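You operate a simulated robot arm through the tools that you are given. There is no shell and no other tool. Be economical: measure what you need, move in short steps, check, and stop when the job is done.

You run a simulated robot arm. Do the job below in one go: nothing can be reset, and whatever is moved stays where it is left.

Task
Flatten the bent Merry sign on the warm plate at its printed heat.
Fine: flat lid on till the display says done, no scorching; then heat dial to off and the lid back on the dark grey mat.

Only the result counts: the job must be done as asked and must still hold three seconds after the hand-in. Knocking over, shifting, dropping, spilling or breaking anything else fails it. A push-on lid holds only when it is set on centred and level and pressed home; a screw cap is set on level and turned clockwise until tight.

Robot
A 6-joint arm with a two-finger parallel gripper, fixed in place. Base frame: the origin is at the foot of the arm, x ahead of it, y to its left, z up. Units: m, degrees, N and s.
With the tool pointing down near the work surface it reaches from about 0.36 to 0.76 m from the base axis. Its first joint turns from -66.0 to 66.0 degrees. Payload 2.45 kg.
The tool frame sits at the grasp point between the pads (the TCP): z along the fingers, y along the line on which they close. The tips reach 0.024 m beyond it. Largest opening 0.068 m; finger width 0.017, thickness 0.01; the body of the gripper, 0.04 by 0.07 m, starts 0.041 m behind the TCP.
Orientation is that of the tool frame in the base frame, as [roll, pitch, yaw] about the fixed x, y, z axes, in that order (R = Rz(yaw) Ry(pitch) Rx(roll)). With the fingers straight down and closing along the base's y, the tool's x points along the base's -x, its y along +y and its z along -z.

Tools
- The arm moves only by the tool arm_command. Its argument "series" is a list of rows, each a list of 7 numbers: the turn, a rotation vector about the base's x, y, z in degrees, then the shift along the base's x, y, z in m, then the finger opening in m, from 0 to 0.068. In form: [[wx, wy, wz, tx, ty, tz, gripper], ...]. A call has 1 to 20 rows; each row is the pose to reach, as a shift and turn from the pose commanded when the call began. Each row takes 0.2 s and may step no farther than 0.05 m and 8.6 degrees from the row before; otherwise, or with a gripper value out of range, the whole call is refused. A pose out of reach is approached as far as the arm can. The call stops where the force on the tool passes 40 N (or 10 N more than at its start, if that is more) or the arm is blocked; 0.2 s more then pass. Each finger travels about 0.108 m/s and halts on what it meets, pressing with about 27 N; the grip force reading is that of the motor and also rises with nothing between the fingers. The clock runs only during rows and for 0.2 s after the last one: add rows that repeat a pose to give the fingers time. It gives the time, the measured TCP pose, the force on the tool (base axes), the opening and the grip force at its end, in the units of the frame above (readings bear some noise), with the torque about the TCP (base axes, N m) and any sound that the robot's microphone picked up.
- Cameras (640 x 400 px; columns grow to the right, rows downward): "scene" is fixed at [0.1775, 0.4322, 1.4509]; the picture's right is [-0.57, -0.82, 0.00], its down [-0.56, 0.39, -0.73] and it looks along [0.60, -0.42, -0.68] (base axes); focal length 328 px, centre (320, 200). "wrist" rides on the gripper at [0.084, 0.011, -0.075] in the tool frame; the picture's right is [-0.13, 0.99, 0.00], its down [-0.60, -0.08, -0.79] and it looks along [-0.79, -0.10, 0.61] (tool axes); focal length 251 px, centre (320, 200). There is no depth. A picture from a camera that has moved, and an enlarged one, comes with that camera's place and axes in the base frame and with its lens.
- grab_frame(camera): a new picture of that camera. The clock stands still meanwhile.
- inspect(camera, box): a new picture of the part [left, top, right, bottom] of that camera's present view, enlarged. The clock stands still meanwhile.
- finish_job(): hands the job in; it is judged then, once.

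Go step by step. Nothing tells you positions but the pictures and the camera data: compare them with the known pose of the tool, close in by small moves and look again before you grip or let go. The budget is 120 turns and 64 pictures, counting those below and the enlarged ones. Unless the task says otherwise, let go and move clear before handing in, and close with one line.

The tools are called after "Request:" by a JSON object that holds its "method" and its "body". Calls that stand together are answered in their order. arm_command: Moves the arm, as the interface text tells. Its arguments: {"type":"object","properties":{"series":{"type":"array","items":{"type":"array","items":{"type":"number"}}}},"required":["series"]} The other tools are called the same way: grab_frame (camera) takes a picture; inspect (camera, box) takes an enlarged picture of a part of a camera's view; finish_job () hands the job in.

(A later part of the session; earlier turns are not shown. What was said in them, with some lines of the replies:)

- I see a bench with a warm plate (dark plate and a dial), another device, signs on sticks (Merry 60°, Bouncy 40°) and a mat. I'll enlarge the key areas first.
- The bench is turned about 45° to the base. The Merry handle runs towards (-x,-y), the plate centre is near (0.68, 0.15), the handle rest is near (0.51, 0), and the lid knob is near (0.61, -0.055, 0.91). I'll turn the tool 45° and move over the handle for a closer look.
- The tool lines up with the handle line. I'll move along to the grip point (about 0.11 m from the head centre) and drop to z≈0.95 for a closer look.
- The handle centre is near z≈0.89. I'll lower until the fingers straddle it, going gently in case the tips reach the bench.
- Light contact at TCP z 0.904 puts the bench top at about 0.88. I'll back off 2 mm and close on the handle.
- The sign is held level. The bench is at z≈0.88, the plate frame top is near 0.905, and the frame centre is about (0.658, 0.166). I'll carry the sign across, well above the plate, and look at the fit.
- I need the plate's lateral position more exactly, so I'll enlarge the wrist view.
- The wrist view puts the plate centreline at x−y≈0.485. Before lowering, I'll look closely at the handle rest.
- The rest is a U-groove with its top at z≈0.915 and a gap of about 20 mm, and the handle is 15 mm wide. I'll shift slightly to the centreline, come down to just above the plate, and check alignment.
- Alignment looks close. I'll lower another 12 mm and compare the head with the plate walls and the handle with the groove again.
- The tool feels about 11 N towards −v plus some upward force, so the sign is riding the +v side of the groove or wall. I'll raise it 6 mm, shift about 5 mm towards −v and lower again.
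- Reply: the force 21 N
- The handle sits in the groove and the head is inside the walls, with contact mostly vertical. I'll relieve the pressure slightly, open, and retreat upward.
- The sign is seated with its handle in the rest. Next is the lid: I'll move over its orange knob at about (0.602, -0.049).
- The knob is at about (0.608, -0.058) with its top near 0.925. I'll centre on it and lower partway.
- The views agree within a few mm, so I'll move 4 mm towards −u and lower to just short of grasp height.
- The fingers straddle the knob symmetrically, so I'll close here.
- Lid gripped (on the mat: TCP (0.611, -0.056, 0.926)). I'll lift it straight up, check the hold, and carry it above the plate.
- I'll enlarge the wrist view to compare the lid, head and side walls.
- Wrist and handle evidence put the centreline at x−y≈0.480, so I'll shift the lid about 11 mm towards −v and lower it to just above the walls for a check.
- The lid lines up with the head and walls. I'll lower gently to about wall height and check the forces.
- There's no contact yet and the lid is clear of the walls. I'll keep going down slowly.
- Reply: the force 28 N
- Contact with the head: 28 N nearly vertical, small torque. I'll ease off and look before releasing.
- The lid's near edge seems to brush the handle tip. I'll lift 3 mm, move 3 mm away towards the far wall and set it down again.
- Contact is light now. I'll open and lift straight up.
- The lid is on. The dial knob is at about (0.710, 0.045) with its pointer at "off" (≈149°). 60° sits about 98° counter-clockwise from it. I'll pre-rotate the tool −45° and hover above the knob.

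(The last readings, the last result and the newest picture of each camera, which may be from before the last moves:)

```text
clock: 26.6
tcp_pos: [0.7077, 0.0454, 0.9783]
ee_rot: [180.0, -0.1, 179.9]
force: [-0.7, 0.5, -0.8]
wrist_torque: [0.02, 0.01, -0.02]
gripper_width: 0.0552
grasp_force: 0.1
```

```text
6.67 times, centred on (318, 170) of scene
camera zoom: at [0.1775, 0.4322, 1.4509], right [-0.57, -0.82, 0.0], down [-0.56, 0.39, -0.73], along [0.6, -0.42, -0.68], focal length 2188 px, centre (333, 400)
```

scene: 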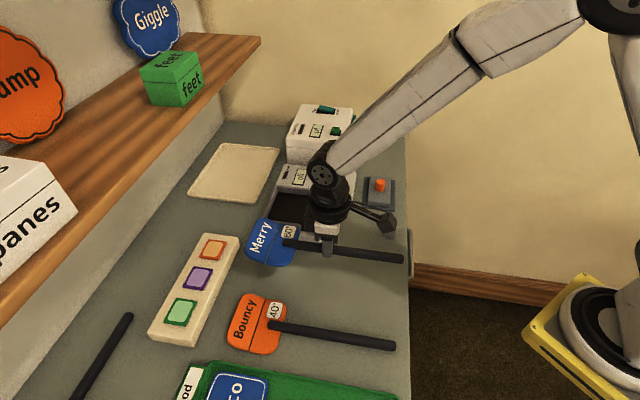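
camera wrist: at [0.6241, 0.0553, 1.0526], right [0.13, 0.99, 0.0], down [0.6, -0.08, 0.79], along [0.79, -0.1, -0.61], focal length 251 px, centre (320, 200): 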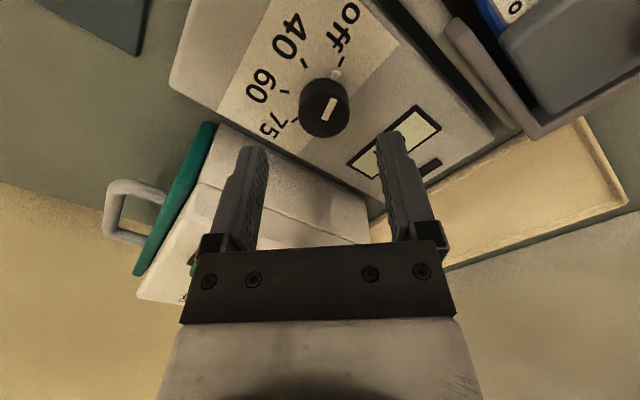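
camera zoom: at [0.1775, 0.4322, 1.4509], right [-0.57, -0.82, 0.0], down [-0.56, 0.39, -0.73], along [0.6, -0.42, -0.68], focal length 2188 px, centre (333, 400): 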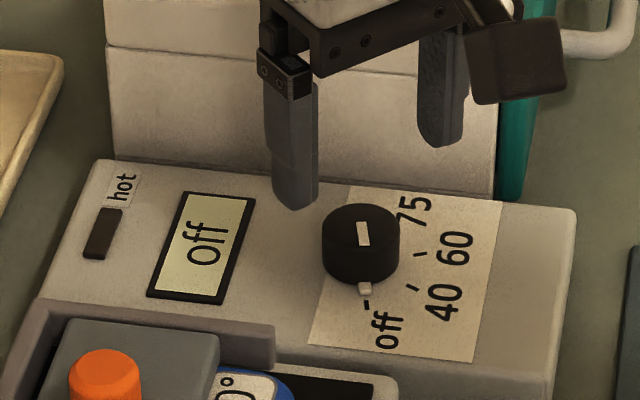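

The tool is nearly over the knob. I'll shift 3 mm in y and lower to just around it.

Request:
{"method": "arm_command", "body": {"series": [[0, 0, 0, 0, 0.003, -0.02, 0.055], [0, 0, 0, 0, 0.003, -0.033, 0.055], [0, 0, 0, 0, 0.003, -0.033, 0.055]]}}

Request:
{"method": "grab_frame", "body": {"camera": "wrist"}}

Request:
{"method": "inspect", "body": {"camera": "scene", "box": [270, 140, 366, 200]}}

```text
clock: 27.4
tcp_pos: [0.7091, 0.0482, 0.945]
ee_rot: [179.9, 0.0, -179.9]
force: [0.2, 0.4, -1.1]
wrist_torque: [0.0, 0.03, -0.04]
gripper_width: 0.055
grasp_force: 0.0
```

```text
19 pictures are left
camera wrist: at [0.6244, 0.0582, 1.0199], right [0.13, 0.99, 0.0], down [0.6, -0.08, 0.79], along [0.79, -0.1, -0.61], focal length 251 px, centre (320, 200)
```

wrist: 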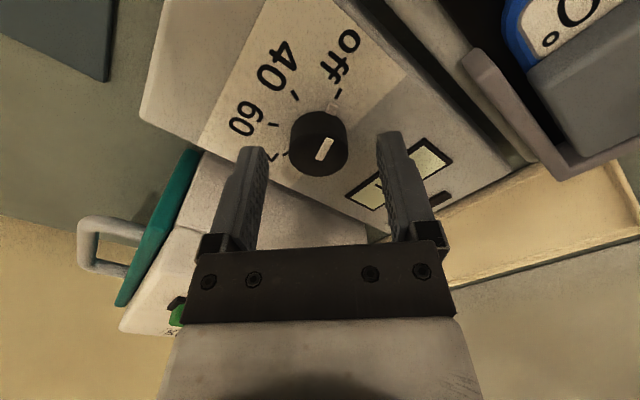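

```text
6.67 times, centred on (318, 170) of scene
camera zoom: at [0.1775, 0.4322, 1.4509], right [-0.57, -0.82, 0.0], down [-0.56, 0.39, -0.73], along [0.6, -0.42, -0.68], focal length 2188 px, centre (333, 400)
```

zoom: 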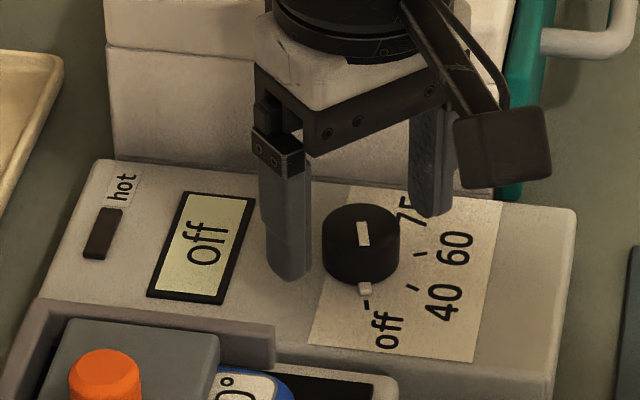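

Well centred. I'll lower another 7 mm, close on the knob and check the reading before turning.

Request:
{"method": "arm_command", "body": {"series": [[0, 0, 0, -0.002, 0.001, -0.004, 0.055], [0, 0, 0, -0.002, 0.001, -0.007, 0.055], [0, 0, 0, -0.002, 0.001, -0.007, 0.04], [0, 0, 0, -0.002, 0.001, -0.007, 0.02], [0, 0, 0, -0.002, 0.001, -0.007, 0.01], [0, 0, 0, -0.002, 0.001, -0.007, 0.01]]}}

```text
clock: 28.8
tcp_pos: [0.7071, 0.0478, 0.9391]
ee_rot: [-179.9, 0.0, 180.0]
force: [-0.8, -14.2, -1.6]
wrist_torque: [-0.44, -0.25, -0.02]
gripper_width: 0.0291
grasp_force: 43.0
```

Gripped, but with −14 N in y, so the knob centre lies a little further −y. I'll correct by about 2 mm.

Request:
{"method": "arm_command", "body": {"series": [[0, 0, 0, 0, -0.001, 0, 0.01], [0, 0, 0, 0, -0.002, 0, 0.01]]}}

```text
clock: 29.4
tcp_pos: [0.7078, 0.0467, 0.94]
ee_rot: [180.0, 0.0, -179.9]
force: [-1.0, -9.5, 0.3]
wrist_torque: [-0.54, 0.22, -0.04]
gripper_width: 0.0289
grasp_force: 43.6
```

Request:
{"method": "arm_command", "body": {"series": [[0, 0, 0, 0, -0.002, 0, 0.01], [0, 0, 0, 0, -0.0035, 0, 0.01]]}}

```text
clock: 30.0
tcp_pos: [0.7067, 0.0477, 0.9395]
ee_rot: [179.8, 0.0, -180.0]
force: [-3.8, 14.3, 1.2]
wrist_torque: [0.04, 0.32, 0.04]
gripper_width: 0.029
grasp_force: 42.8
```

Overshot slightly, so I'll come back about 1.7 mm and turn the first 30° counter-clockwise.

Request:
{"method": "arm_command", "body": {"series": [[0, 0, 0, 0, 0.0017, 0, 0.01], [0, 0, 8, 0, 0.0017, 0, 0.01], [0, 0, 16, 0, 0.0017, 0, 0.01], [0, 0, 24, 0, 0.0017, 0, 0.01], [0, 0, 32, 0, 0.0017, 0, 0.01]]}}

Request:
{"method": "inspect", "body": {"camera": "scene", "box": [270, 140, 366, 200]}}

```text
clock: 31.2
tcp_pos: [0.707, 0.047, 0.9399]
ee_rot: [179.9, -0.1, -147.8]
force: [-1.2, 18.4, 1.7]
wrist_torque: [0.07, 0.9, 0.03]
gripper_width: 0.0291
grasp_force: 42.7
```

```text
6.67 times, centred on (318, 170) of scene
camera zoom: at [0.1774, 0.4327, 1.4507], right [-0.57, -0.82, 0.0], down [-0.56, 0.39, -0.73], along [0.6, -0.42, -0.68], focal length 2188 px, centre (333, 400)
```

zoom: 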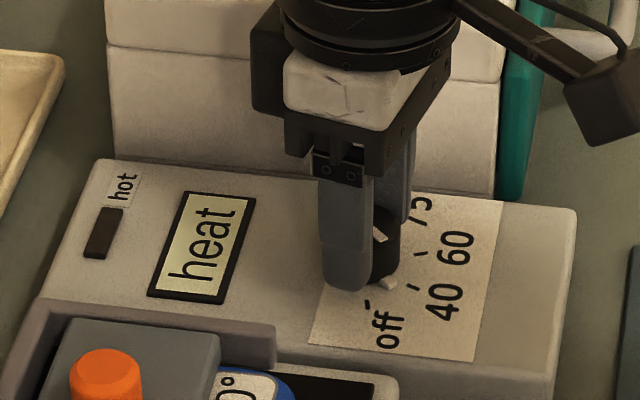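

The dial turns and the display reads "heat". I'll continue 66° more towards 60.

Request:
{"method": "arm_command", "body": {"series": [[0, 0, 8.2, 0, 0.001, 0, 0.01], [0, 0, 16.4, 0, 0.001, 0, 0.01], [0, 0, 24.6, 0, 0.001, 0, 0.01], [0, 0, 32.8, 0, 0.001, 0, 0.01], [0, 0, 41, 0, 0.001, 0, 0.01], [0, 0, 49.2, 0, 0.001, 0, 0.01], [0, 0, 57.4, 0, 0.001, 0, 0.01], [0, 0, 65, 0, 0.001, 0, 0.01]]}}

Request:
{"method": "inspect", "body": {"camera": "scene", "box": [270, 140, 366, 200]}}

```text
clock: 33.0
tcp_pos: [0.7085, 0.0455, 0.938]
ee_rot: [-179.6, -0.2, -82.8]
force: [27.5, -5.3, -10.8]
wrist_torque: [0.85, -0.4, -0.06]
gripper_width: 0.0293
grasp_force: 43.3
```

```text
6.67 times, centred on (318, 170) of scene
camera zoom: at [0.1785, 0.4321, 1.4508], right [-0.57, -0.82, 0.0], down [-0.56, 0.39, -0.73], along [0.6, -0.42, -0.68], focal length 2188 px, centre (333, 400)
```

zoom: 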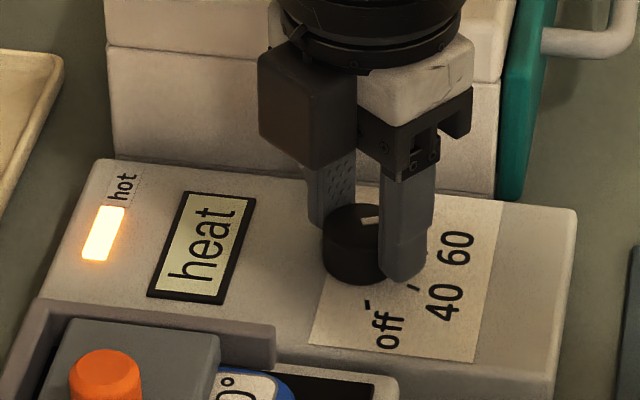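

The hot lamp is on. I'll relieve the side load by 2–3 mm and check the pointer with the wrist camera.

Request:
{"method": "arm_command", "body": {"series": [[0, 0, 0, 0.002, 0, 0.001, 0.01]]}}

Request:
{"method": "inspect", "body": {"camera": "wrist", "box": [220, 60, 444, 200]}}

```text
clock: 33.4
tcp_pos: [0.7085, 0.0448, 0.939]
ee_rot: [-180.0, -0.1, -82.9]
force: [14.8, -8.0, -9.7]
wrist_torque: [-0.36, -0.57, -0.01]
gripper_width: 0.029
grasp_force: 42.7
```

```text
2.86 times, centred on (332, 130) of wrist
camera zoom: at [0.7092, -0.0406, 1.0141], right [-1.0, 0.01, 0.0], down [0.0, 0.61, 0.79], along [0.0, 0.79, -0.61], focal length 718 px, centre (286, 400)
```

zoom: 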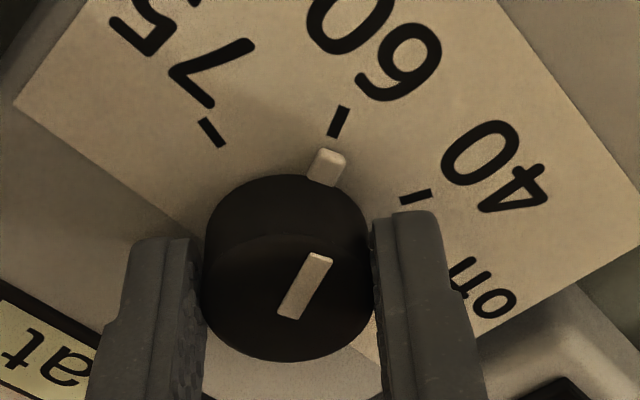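

The pointer is at 60, perhaps 4° short, so I'll trim it and wait a short while for the display.

Request:
{"method": "arm_command", "body": {"series": [[0, 0, 3.5, 0.001, -0.001, 0, 0.01], [0, 0, 3.5, 0.001, -0.001, 0, 0.01], [0, 0, 3.5, 0.001, -0.001, 0, 0.01]]}}

Request:
{"method": "inspect", "body": {"camera": "wrist", "box": [200, 60, 444, 212]}}

```text
clock: 34.2
tcp_pos: [0.709, 0.0443, 0.9392]
ee_rot: [179.8, -0.1, -79.5]
force: [3.1, -4.5, -4.8]
wrist_torque: [-1.26, -0.18, -0.01]
gripper_width: 0.0291
grasp_force: 42.4
```

```text
2.62 times, centred on (322, 136) of wrist
camera zoom: at [0.7148, -0.0405, 1.014], right [-1.0, -0.05, 0.0], down [-0.03, 0.61, 0.79], along [-0.04, 0.79, -0.61], focal length 660 px, centre (315, 368)
```

zoom: 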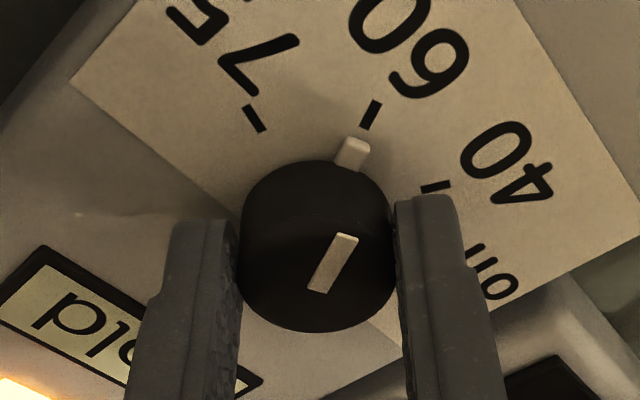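

The display appears to read "hold", so it's at temperature. I'll wait in short stretches, listening and watching for "done".

Request:
{"method": "arm_command", "body": {"series": [[0, 0, 0, 0, 0, 0, 0.01], [0, 0, 0, 0, 0, 0, 0.01], [0, 0, 0, 0, 0, 0, 0.01], [0, 0, 0, 0, 0, 0, 0.01], [0, 0, 0, 0, 0, 0, 0.01], [0, 0, 0, 0, 0, 0, 0.01], [0, 0, 0, 0, 0, 0, 0.01], [0, 0, 0, 0, 0, 0, 0.01], [0, 0, 0, 0, 0, 0, 0.01], [0, 0, 0, 0, 0, 0, 0.01]]}}

Request:
{"method": "inspect", "body": {"camera": "scene", "box": [270, 140, 366, 200]}}

```text
clock: 36.4
tcp_pos: [0.7104, 0.045, 0.9392]
ee_rot: [179.9, 0.0, -79.5]
force: [-8.0, -3.7, -7.9]
wrist_torque: [0.42, 0.25, 0.02]
gripper_width: 0.0291
grasp_force: 43.3
```

```text
6.67 times, centred on (318, 170) of scene
camera zoom: at [0.1774, 0.4321, 1.4509], right [-0.57, -0.82, 0.0], down [-0.56, 0.39, -0.73], along [0.6, -0.42, -0.68], focal length 2188 px, centre (333, 400)
```

zoom: 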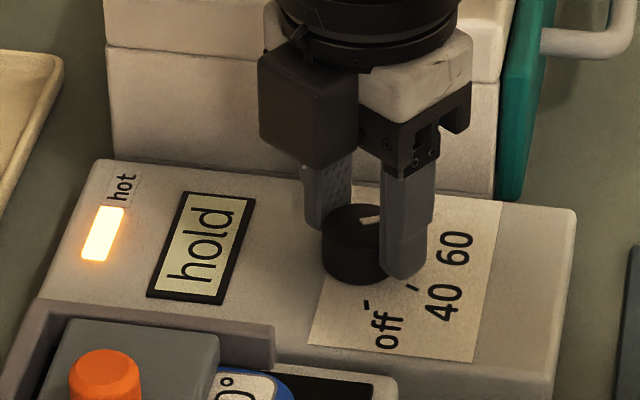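

It reads "hold" with the lid in place. I'll wait a further 3 s.

Request:
{"method": "arm_command", "body": {"series": [[0, 0, 0, 0, 0, 0, 0.01], [0, 0, 0, 0, 0, 0, 0.01], [0, 0, 0, 0, 0, 0, 0.01], [0, 0, 0, 0, 0, 0, 0.01], [0, 0, 0, 0, 0, 0, 0.01], [0, 0, 0, 0, 0, 0, 0.01], [0, 0, 0, 0, 0, 0, 0.01], [0, 0, 0, 0, 0, 0, 0.01], [0, 0, 0, 0, 0, 0, 0.01], [0, 0, 0, 0, 0, 0, 0.01], [0, 0, 0, 0, 0, 0, 0.01], [0, 0, 0, 0, 0, 0, 0.01], [0, 0, 0, 0, 0, 0, 0.01]]}}

Request:
{"method": "inspect", "body": {"camera": "scene", "box": [260, 150, 340, 200]}}

```text
clock: 39.2
tcp_pos: [0.7101, 0.0445, 0.9392]
ee_rot: [179.8, 0.0, -79.5]
force: [-11.1, -2.7, -9.8]
wrist_torque: [-0.17, 0.21, 0.02]
gripper_width: 0.0289
grasp_force: 43.3
```

```text
8.00 times, centred on (300, 175) of scene
camera zoom: at [0.1774, 0.4322, 1.4509], right [-0.57, -0.82, 0.0], down [-0.56, 0.39, -0.73], along [0.6, -0.42, -0.68], focal length 2626 px, centre (480, 400)
```

zoom: 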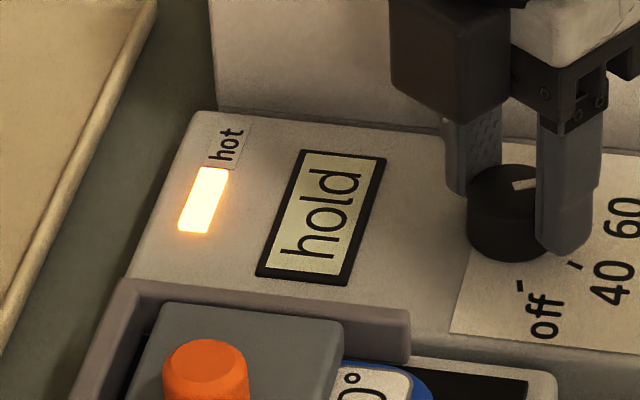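

Request:
{"method": "arm_command", "body": {"series": [[0, 0, 0, 0, 0, 0, 0.01], [0, 0, 0, 0, 0, 0, 0.01], [0, 0, 0, 0, 0, 0, 0.01], [0, 0, 0, 0, 0, 0, 0.01], [0, 0, 0, 0, 0, 0, 0.01], [0, 0, 0, 0, 0, 0, 0.01], [0, 0, 0, 0, 0, 0, 0.01], [0, 0, 0, 0, 0, 0, 0.01], [0, 0, 0, 0, 0, 0, 0.01], [0, 0, 0, 0, 0, 0, 0.01], [0, 0, 0, 0, 0, 0, 0.01], [0, 0, 0, 0, 0, 0, 0.01], [0, 0, 0, 0, 0, 0, 0.01], [0, 0, 0, 0, 0, 0, 0.01], [0, 0, 0, 0, 0, 0, 0.01], [0, 0, 0, 0, 0, 0, 0.01]]}}

Request:
{"method": "inspect", "body": {"camera": "scene", "box": [260, 150, 340, 200]}}

```text
clock: 42.6
tcp_pos: [0.7101, 0.0465, 0.9394]
ee_rot: [179.9, 0.0, -79.5]
force: [-11.8, -1.4, -9.2]
wrist_torque: [-0.02, 0.3, 0.01]
gripper_width: 0.029
grasp_force: 43.0
```

```text
8.00 times, centred on (300, 175) of scene
camera zoom: at [0.1774, 0.4322, 1.4509], right [-0.57, -0.82, 0.0], down [-0.56, 0.39, -0.73], along [0.6, -0.42, -0.68], focal length 2626 px, centre (480, 400)
```

zoom: 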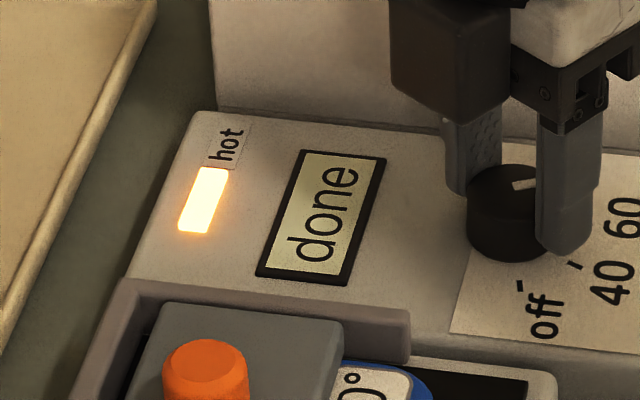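

"Done". Turning the dial back clockwise to off now.

Request:
{"method": "arm_command", "body": {"series": [[0, 0, -8.4, -0.0005, 0, 0, 0.01], [0, 0, -16.8, -0.0005, 0, 0, 0.01], [0, 0, -25.2, -0.001, 0, 0, 0.01], [0, 0, -33.6, -0.001, 0, 0, 0.01], [0, 0, -42, -0.0015, 0, 0, 0.01], [0, 0, -50.4, -0.0015, 0.0005, 0, 0.01], [0, 0, -58.8, -0.002, 0.0005, 0, 0.01], [0, 0, -67.2, -0.002, 0.001, 0, 0.01], [0, 0, -75.6, -0.002, 0.001, 0, 0.01], [0, 0, -84, -0.002, 0.001, 0, 0.01], [0, 0, -92.4, -0.002, 0.001, 0, 0.01], [0, 0, -100.8, -0.002, 0.001, 0, 0.01]]}}

Request:
{"method": "inspect", "body": {"camera": "scene", "box": [270, 140, 366, 200]}}

```text
clock: 45.2
tcp_pos: [0.7064, 0.0485, 0.9394]
ee_rot: [180.0, -0.2, 179.6]
force: [-18.5, 6.1, -8.8]
wrist_torque: [0.31, -0.16, 0.2]
gripper_width: 0.029
grasp_force: 43.7
```

```text
6.67 times, centred on (318, 170) of scene
camera zoom: at [0.1772, 0.4324, 1.4508], right [-0.57, -0.82, 0.0], down [-0.56, 0.39, -0.73], along [0.6, -0.42, -0.68], focal length 2188 px, centre (333, 400)
```

zoom: 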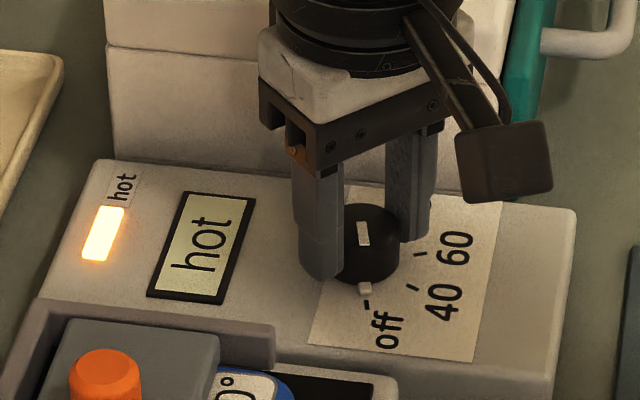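

The dial is at off and the display now shows "hot". I'll release, rise, and turn back over the lid knob.

Request:
{"method": "arm_command", "body": {"series": [[0, 0, 0, 0, 0, 0, 0.035], [0, 0, 0, 0, 0, 0, 0.055], [0, 0, 0, 0, 0, 0.0, 0.055], [0, 0, 0, 0, 0, 0.04, 0.055], [0, 0, 0, 0, 0, 0.08, 0.055], [0, 0, 7.5, -0.007, 0.023, 0.09, 0.06], [0, 0, 15, -0.014, 0.046, 0.09, 0.06], [0, 0, 22.5, -0.021, 0.069, 0.09, 0.06], [0, 0, 30, -0.028, 0.092, 0.09, 0.06], [0, 0, 37.5, -0.034, 0.115, 0.09, 0.06], [0, 0, 45, -0.04, 0.136, 0.08, 0.06], [0, 0, 45, -0.04, 0.136, 0.06, 0.06]]}}

Request:
{"method": "grab_frame", "body": {"camera": "wrist"}}

Request:
{"method": "inspect", "body": {"camera": "scene", "box": [250, 150, 362, 220]}}

```text
clock: 47.8
tcp_pos: [0.6666, 0.1836, 1.0003]
ee_rot: [-180.0, 0.0, -135.2]
force: [0.7, -0.4, 0.6]
wrist_torque: [0.02, 0.02, 0.04]
gripper_width: 0.06
grasp_force: 0.0
```

```text
9 pictures are left
camera wrist: at [0.6002, 0.1313, 1.076], right [-0.61, 0.79, 0.0], down [0.48, 0.37, 0.79], along [0.63, 0.48, -0.61], focal length 251 px, centre (320, 200)
```

wrist: 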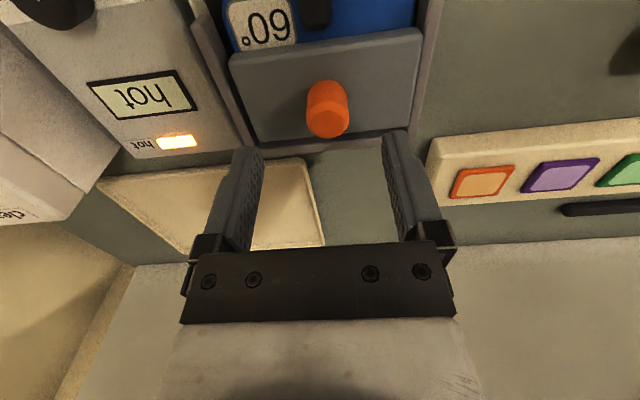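

```text
5.71 times, centred on (306, 185) of scene
camera zoom: at [0.1775, 0.4323, 1.4509], right [-0.57, -0.82, 0.0], down [-0.56, 0.39, -0.73], along [0.6, -0.42, -0.68], focal length 1876 px, centre (400, 286)
```

zoom: 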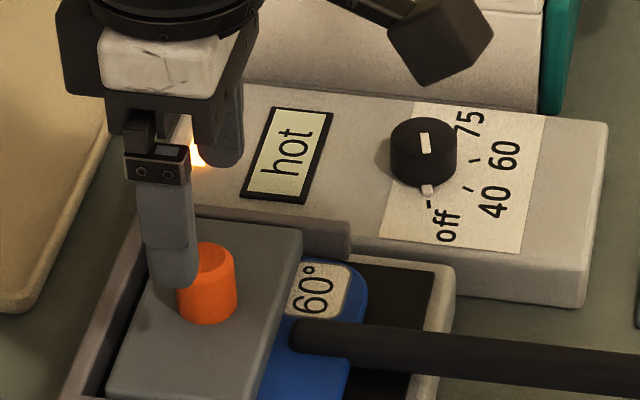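

The lid looks unchanged. I'll adjust about 3 mm, lower around its knob and check once.

Request:
{"method": "arm_command", "body": {"series": [[0, 0, 0, 0.002, 0.003, -0.02, 0.06], [0, 0, 0, 0.002, 0.003, -0.035, 0.06], [0, 0, 0, 0.002, 0.003, -0.038, 0.06]]}}

Request:
{"method": "grab_frame", "body": {"camera": "wrist"}}

```text
clock: 48.6
tcp_pos: [0.6708, 0.1844, 0.9619]
ee_rot: [-179.9, 0.0, -135.2]
force: [-0.9, 0.3, 0.3]
wrist_torque: [0.03, 0.01, 0.02]
gripper_width: 0.0601
grasp_force: 0.1
```

```text
7 pictures are left
camera wrist: at [0.6032, 0.1328, 1.0367], right [-0.61, 0.8, 0.0], down [0.48, 0.37, 0.79], along [0.63, 0.48, -0.61], focal length 251 px, centre (320, 200)
```

wrist: 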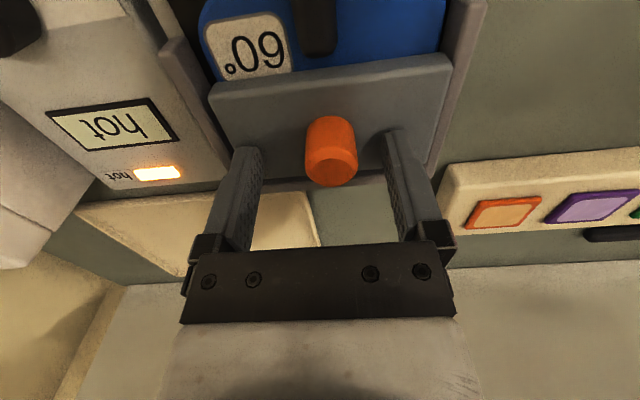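

The knob sits about 4–5 mm towards −v of the fingers' midline, so I'll correct, drop 2 mm and grip.

Request:
{"method": "arm_command", "body": {"series": [[0, 0, 0, -0.0034, 0.0034, 0, 0.06], [0, 0, 0, -0.0034, 0.0034, -0.002, 0.06], [0, 0, 0, -0.0034, 0.0034, -0.002, 0.04], [0, 0, 0, -0.0034, 0.0034, -0.002, 0.02], [0, 0, 0, -0.0034, 0.0034, -0.002, 0.01], [0, 0, 0, -0.0034, 0.0034, -0.002, 0.01]]}}

```text
clock: 50.0
tcp_pos: [0.6682, 0.1894, 0.9595]
ee_rot: [-180.0, 0.1, -135.3]
force: [-0.8, 1.0, 0.7]
wrist_torque: [0.01, 0.02, -0.02]
gripper_width: 0.0231
grasp_force: 27.2
```

Gripped cleanly. I'll lift straight up and carry the lid back over the mat.

Request:
{"method": "arm_command", "body": {"series": [[0, 0, 0, 0, 0, 0.01, 0.01], [0, 0, 0, 0, 0, 0.04, 0.01], [0, 0, 0, 0, 0, 0.075, 0.01], [0, 0, 0, -0.006, -0.04, 0.075, 0.01], [0, 0, 0, -0.016, -0.085, 0.075, 0.01], [0, 0, 0, -0.027, -0.13, 0.075, 0.01], [0, 0, 0, -0.039, -0.175, 0.075, 0.01], [0, 0, 0, -0.05, -0.22, 0.075, 0.01], [0, 0, 0, -0.057, -0.244, 0.06, 0.01], [0, 0, 0, -0.057, -0.244, 0.02, 0.01], [0, 0, 0, -0.057, -0.244, -0.01, 0.01]]}}

Request:
{"method": "grab_frame", "body": {"camera": "scene"}}

Request:
{"method": "inspect", "body": {"camera": "scene", "box": [340, 160, 420, 210]}}

```text
clock: 52.4
tcp_pos: [0.6083, -0.0576, 0.951]
ee_rot: [180.0, 0.0, -135.3]
force: [0.5, 0.0, -3.4]
wrist_torque: [0.01, -0.01, 0.0]
gripper_width: 0.0232
grasp_force: 26.9
```

```text
6 pictures are left
```

scene: 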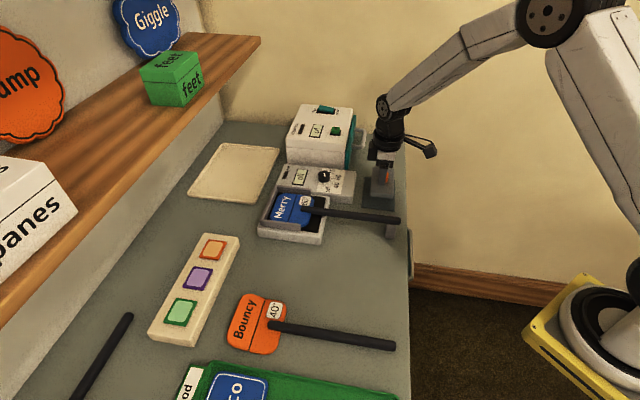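

```text
8.00 times, centred on (380, 185) of scene
camera zoom: at [0.1776, 0.4322, 1.4509], right [-0.57, -0.82, 0.0], down [-0.56, 0.39, -0.73], along [0.6, -0.42, -0.68], focal length 2626 px, centre (-160, 320)
```

zoom: 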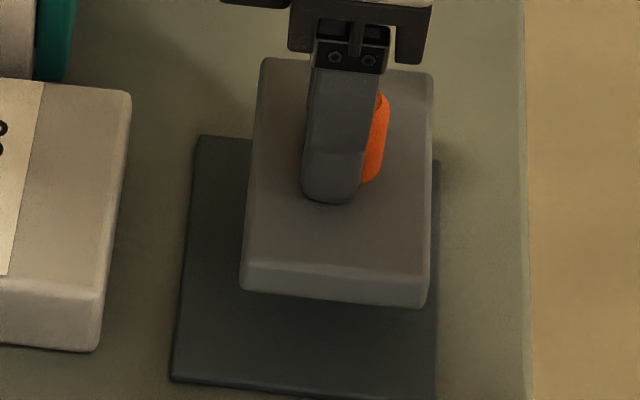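

The lid is about 4 mm towards the bench front compared with its original spot. I'll correct that and lower until it touches the mat.

Request:
{"method": "arm_command", "body": {"series": [[0, 0, 0, 0.002, 0.004, 0, 0.01], [0, 0, 0, 0.002, 0.004, -0.01, 0.01], [0, 0, 0, 0.002, 0.004, -0.018, 0.01], [0, 0, 0, 0.002, 0.004, -0.022, 0.01], [0, 0, 0, 0.002, 0.004, -0.025, 0.01]]}}

```text
clock: 53.6
tcp_pos: [0.611, -0.0521, 0.9251]
ee_rot: [-180.0, 0.0, -135.3]
force: [0.5, 0.3, -3.2]
wrist_torque: [0.01, 0.0, -0.01]
gripper_width: 0.0232
grasp_force: 26.1
```

Request:
{"method": "arm_command", "body": {"series": [[0, 0, 0, 0, 0, -0.001, 0.01], [0, 0, 0, 0, 0, -0.002, 0.01], [0, 0, 0, 0, 0, -0.003, 0.01]]}}

Request:
{"method": "inspect", "body": {"camera": "scene", "box": [340, 160, 420, 210]}}

```text
clock: 54.4
tcp_pos: [0.6124, -0.0504, 0.9222]
ee_rot: [179.9, -0.1, -135.2]
force: [-2.5, 0.0, 4.0]
wrist_torque: [0.14, -0.04, -0.03]
gripper_width: 0.0234
grasp_force: 27.7
```

```text
8.00 times, centred on (380, 185) of scene
camera zoom: at [0.1773, 0.4322, 1.4509], right [-0.57, -0.82, 0.0], down [-0.56, 0.39, -0.73], along [0.6, -0.42, -0.68], focal length 2626 px, centre (-160, 320)
```

zoom: 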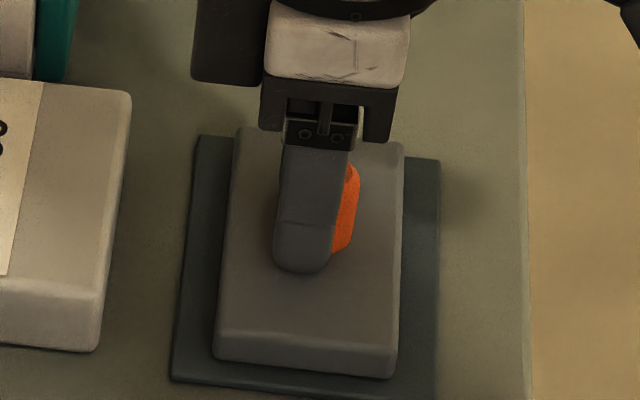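

The lid has landed on the mat almost exactly in its original place. I'll release, rise and check the whole scene.

Request:
{"method": "arm_command", "body": {"series": [[0, 0, 0, 0, 0, 0.0005, 0.03], [0, 0, 0, 0, 0, 0.0005, 0.045], [0, 0, 0, 0, 0, 0.0005, 0.06], [0, 0, 0, 0, 0, 0.0005, 0.06], [0, 0, 0, 0, 0, 0.03, 0.06], [0, 0, 0, 0, 0, 0.075, 0.06], [0, 0, 0, -0.03, -0.03, 0.11, 0.06], [0, 0, 0, -0.06, -0.06, 0.13, 0.06]]}}

Request:
{"method": "inspect", "body": {"camera": "scene", "box": [240, 120, 416, 250]}}

```text
refused: row 7 steps farther than a row can; nothing moved
```

```text
3.08 times, centred on (328, 185) of scene
camera zoom: at [0.1773, 0.4322, 1.4509], right [-0.57, -0.82, 0.0], down [-0.56, 0.39, -0.73], along [0.6, -0.42, -0.68], focal length 1010 px, centre (295, 246)
```

zoom: 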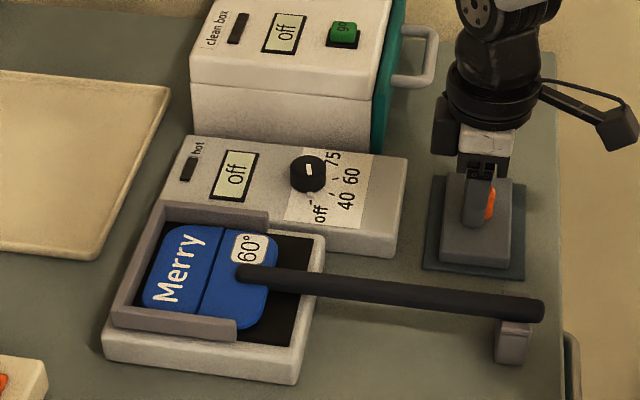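

That call was refused because one step was too long. The sign is flat, the plate reads "off" and the hot lamp is out. I'll release again with shorter steps.

Request:
{"method": "arm_command", "body": {"series": [[0, 0, 0, 0, 0, 0.0005, 0.03], [0, 0, 0, 0, 0, 0.0005, 0.045], [0, 0, 0, 0, 0, 0.0005, 0.06], [0, 0, 0, 0, 0, 0.0005, 0.06], [0, 0, 0, 0, 0, 0.03, 0.06], [0, 0, 0, 0, 0, 0.07, 0.06], [0, 0, 0, -0.02, -0.02, 0.1, 0.06], [0, 0, 0, -0.04, -0.04, 0.13, 0.06]]}}

Request:
{"method": "inspect", "body": {"camera": "scene", "box": [240, 120, 416, 250]}}

```text
clock: 56.2
tcp_pos: [0.5719, -0.0893, 1.0529]
ee_rot: [-180.0, 0.0, -135.3]
force: [-0.9, 0.9, -0.2]
wrist_torque: [0.02, 0.0, 0.02]
gripper_width: 0.06
grasp_force: 0.2
```

```text
3.08 times, centred on (328, 185) of scene
camera zoom: at [0.1775, 0.4322, 1.4509], right [-0.57, -0.82, 0.0], down [-0.56, 0.39, -0.73], along [0.6, -0.42, -0.68], focal length 1010 px, centre (295, 246)
```

zoom: 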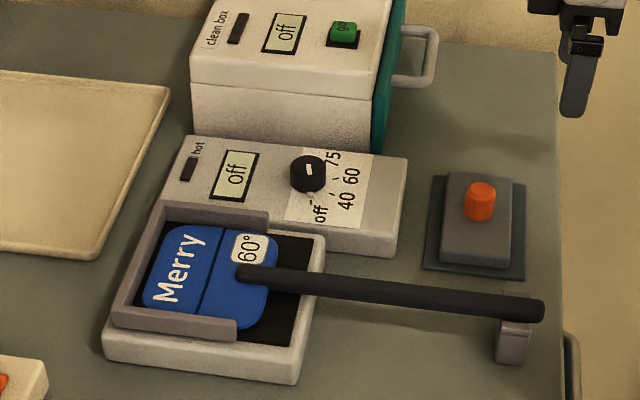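

The sign is flat, the dial and display are at off, the lid is on its dark grey mat, and the arm is clear. Handing in.

Request:
{"method": "finish_job", "body": {}}

```text
The job is handed in.
```

The Merry sign was pressed at 60° under the lid until the display said done and looks flat with no scorching; the dial is back at off and the lid is on the dark grey mat.
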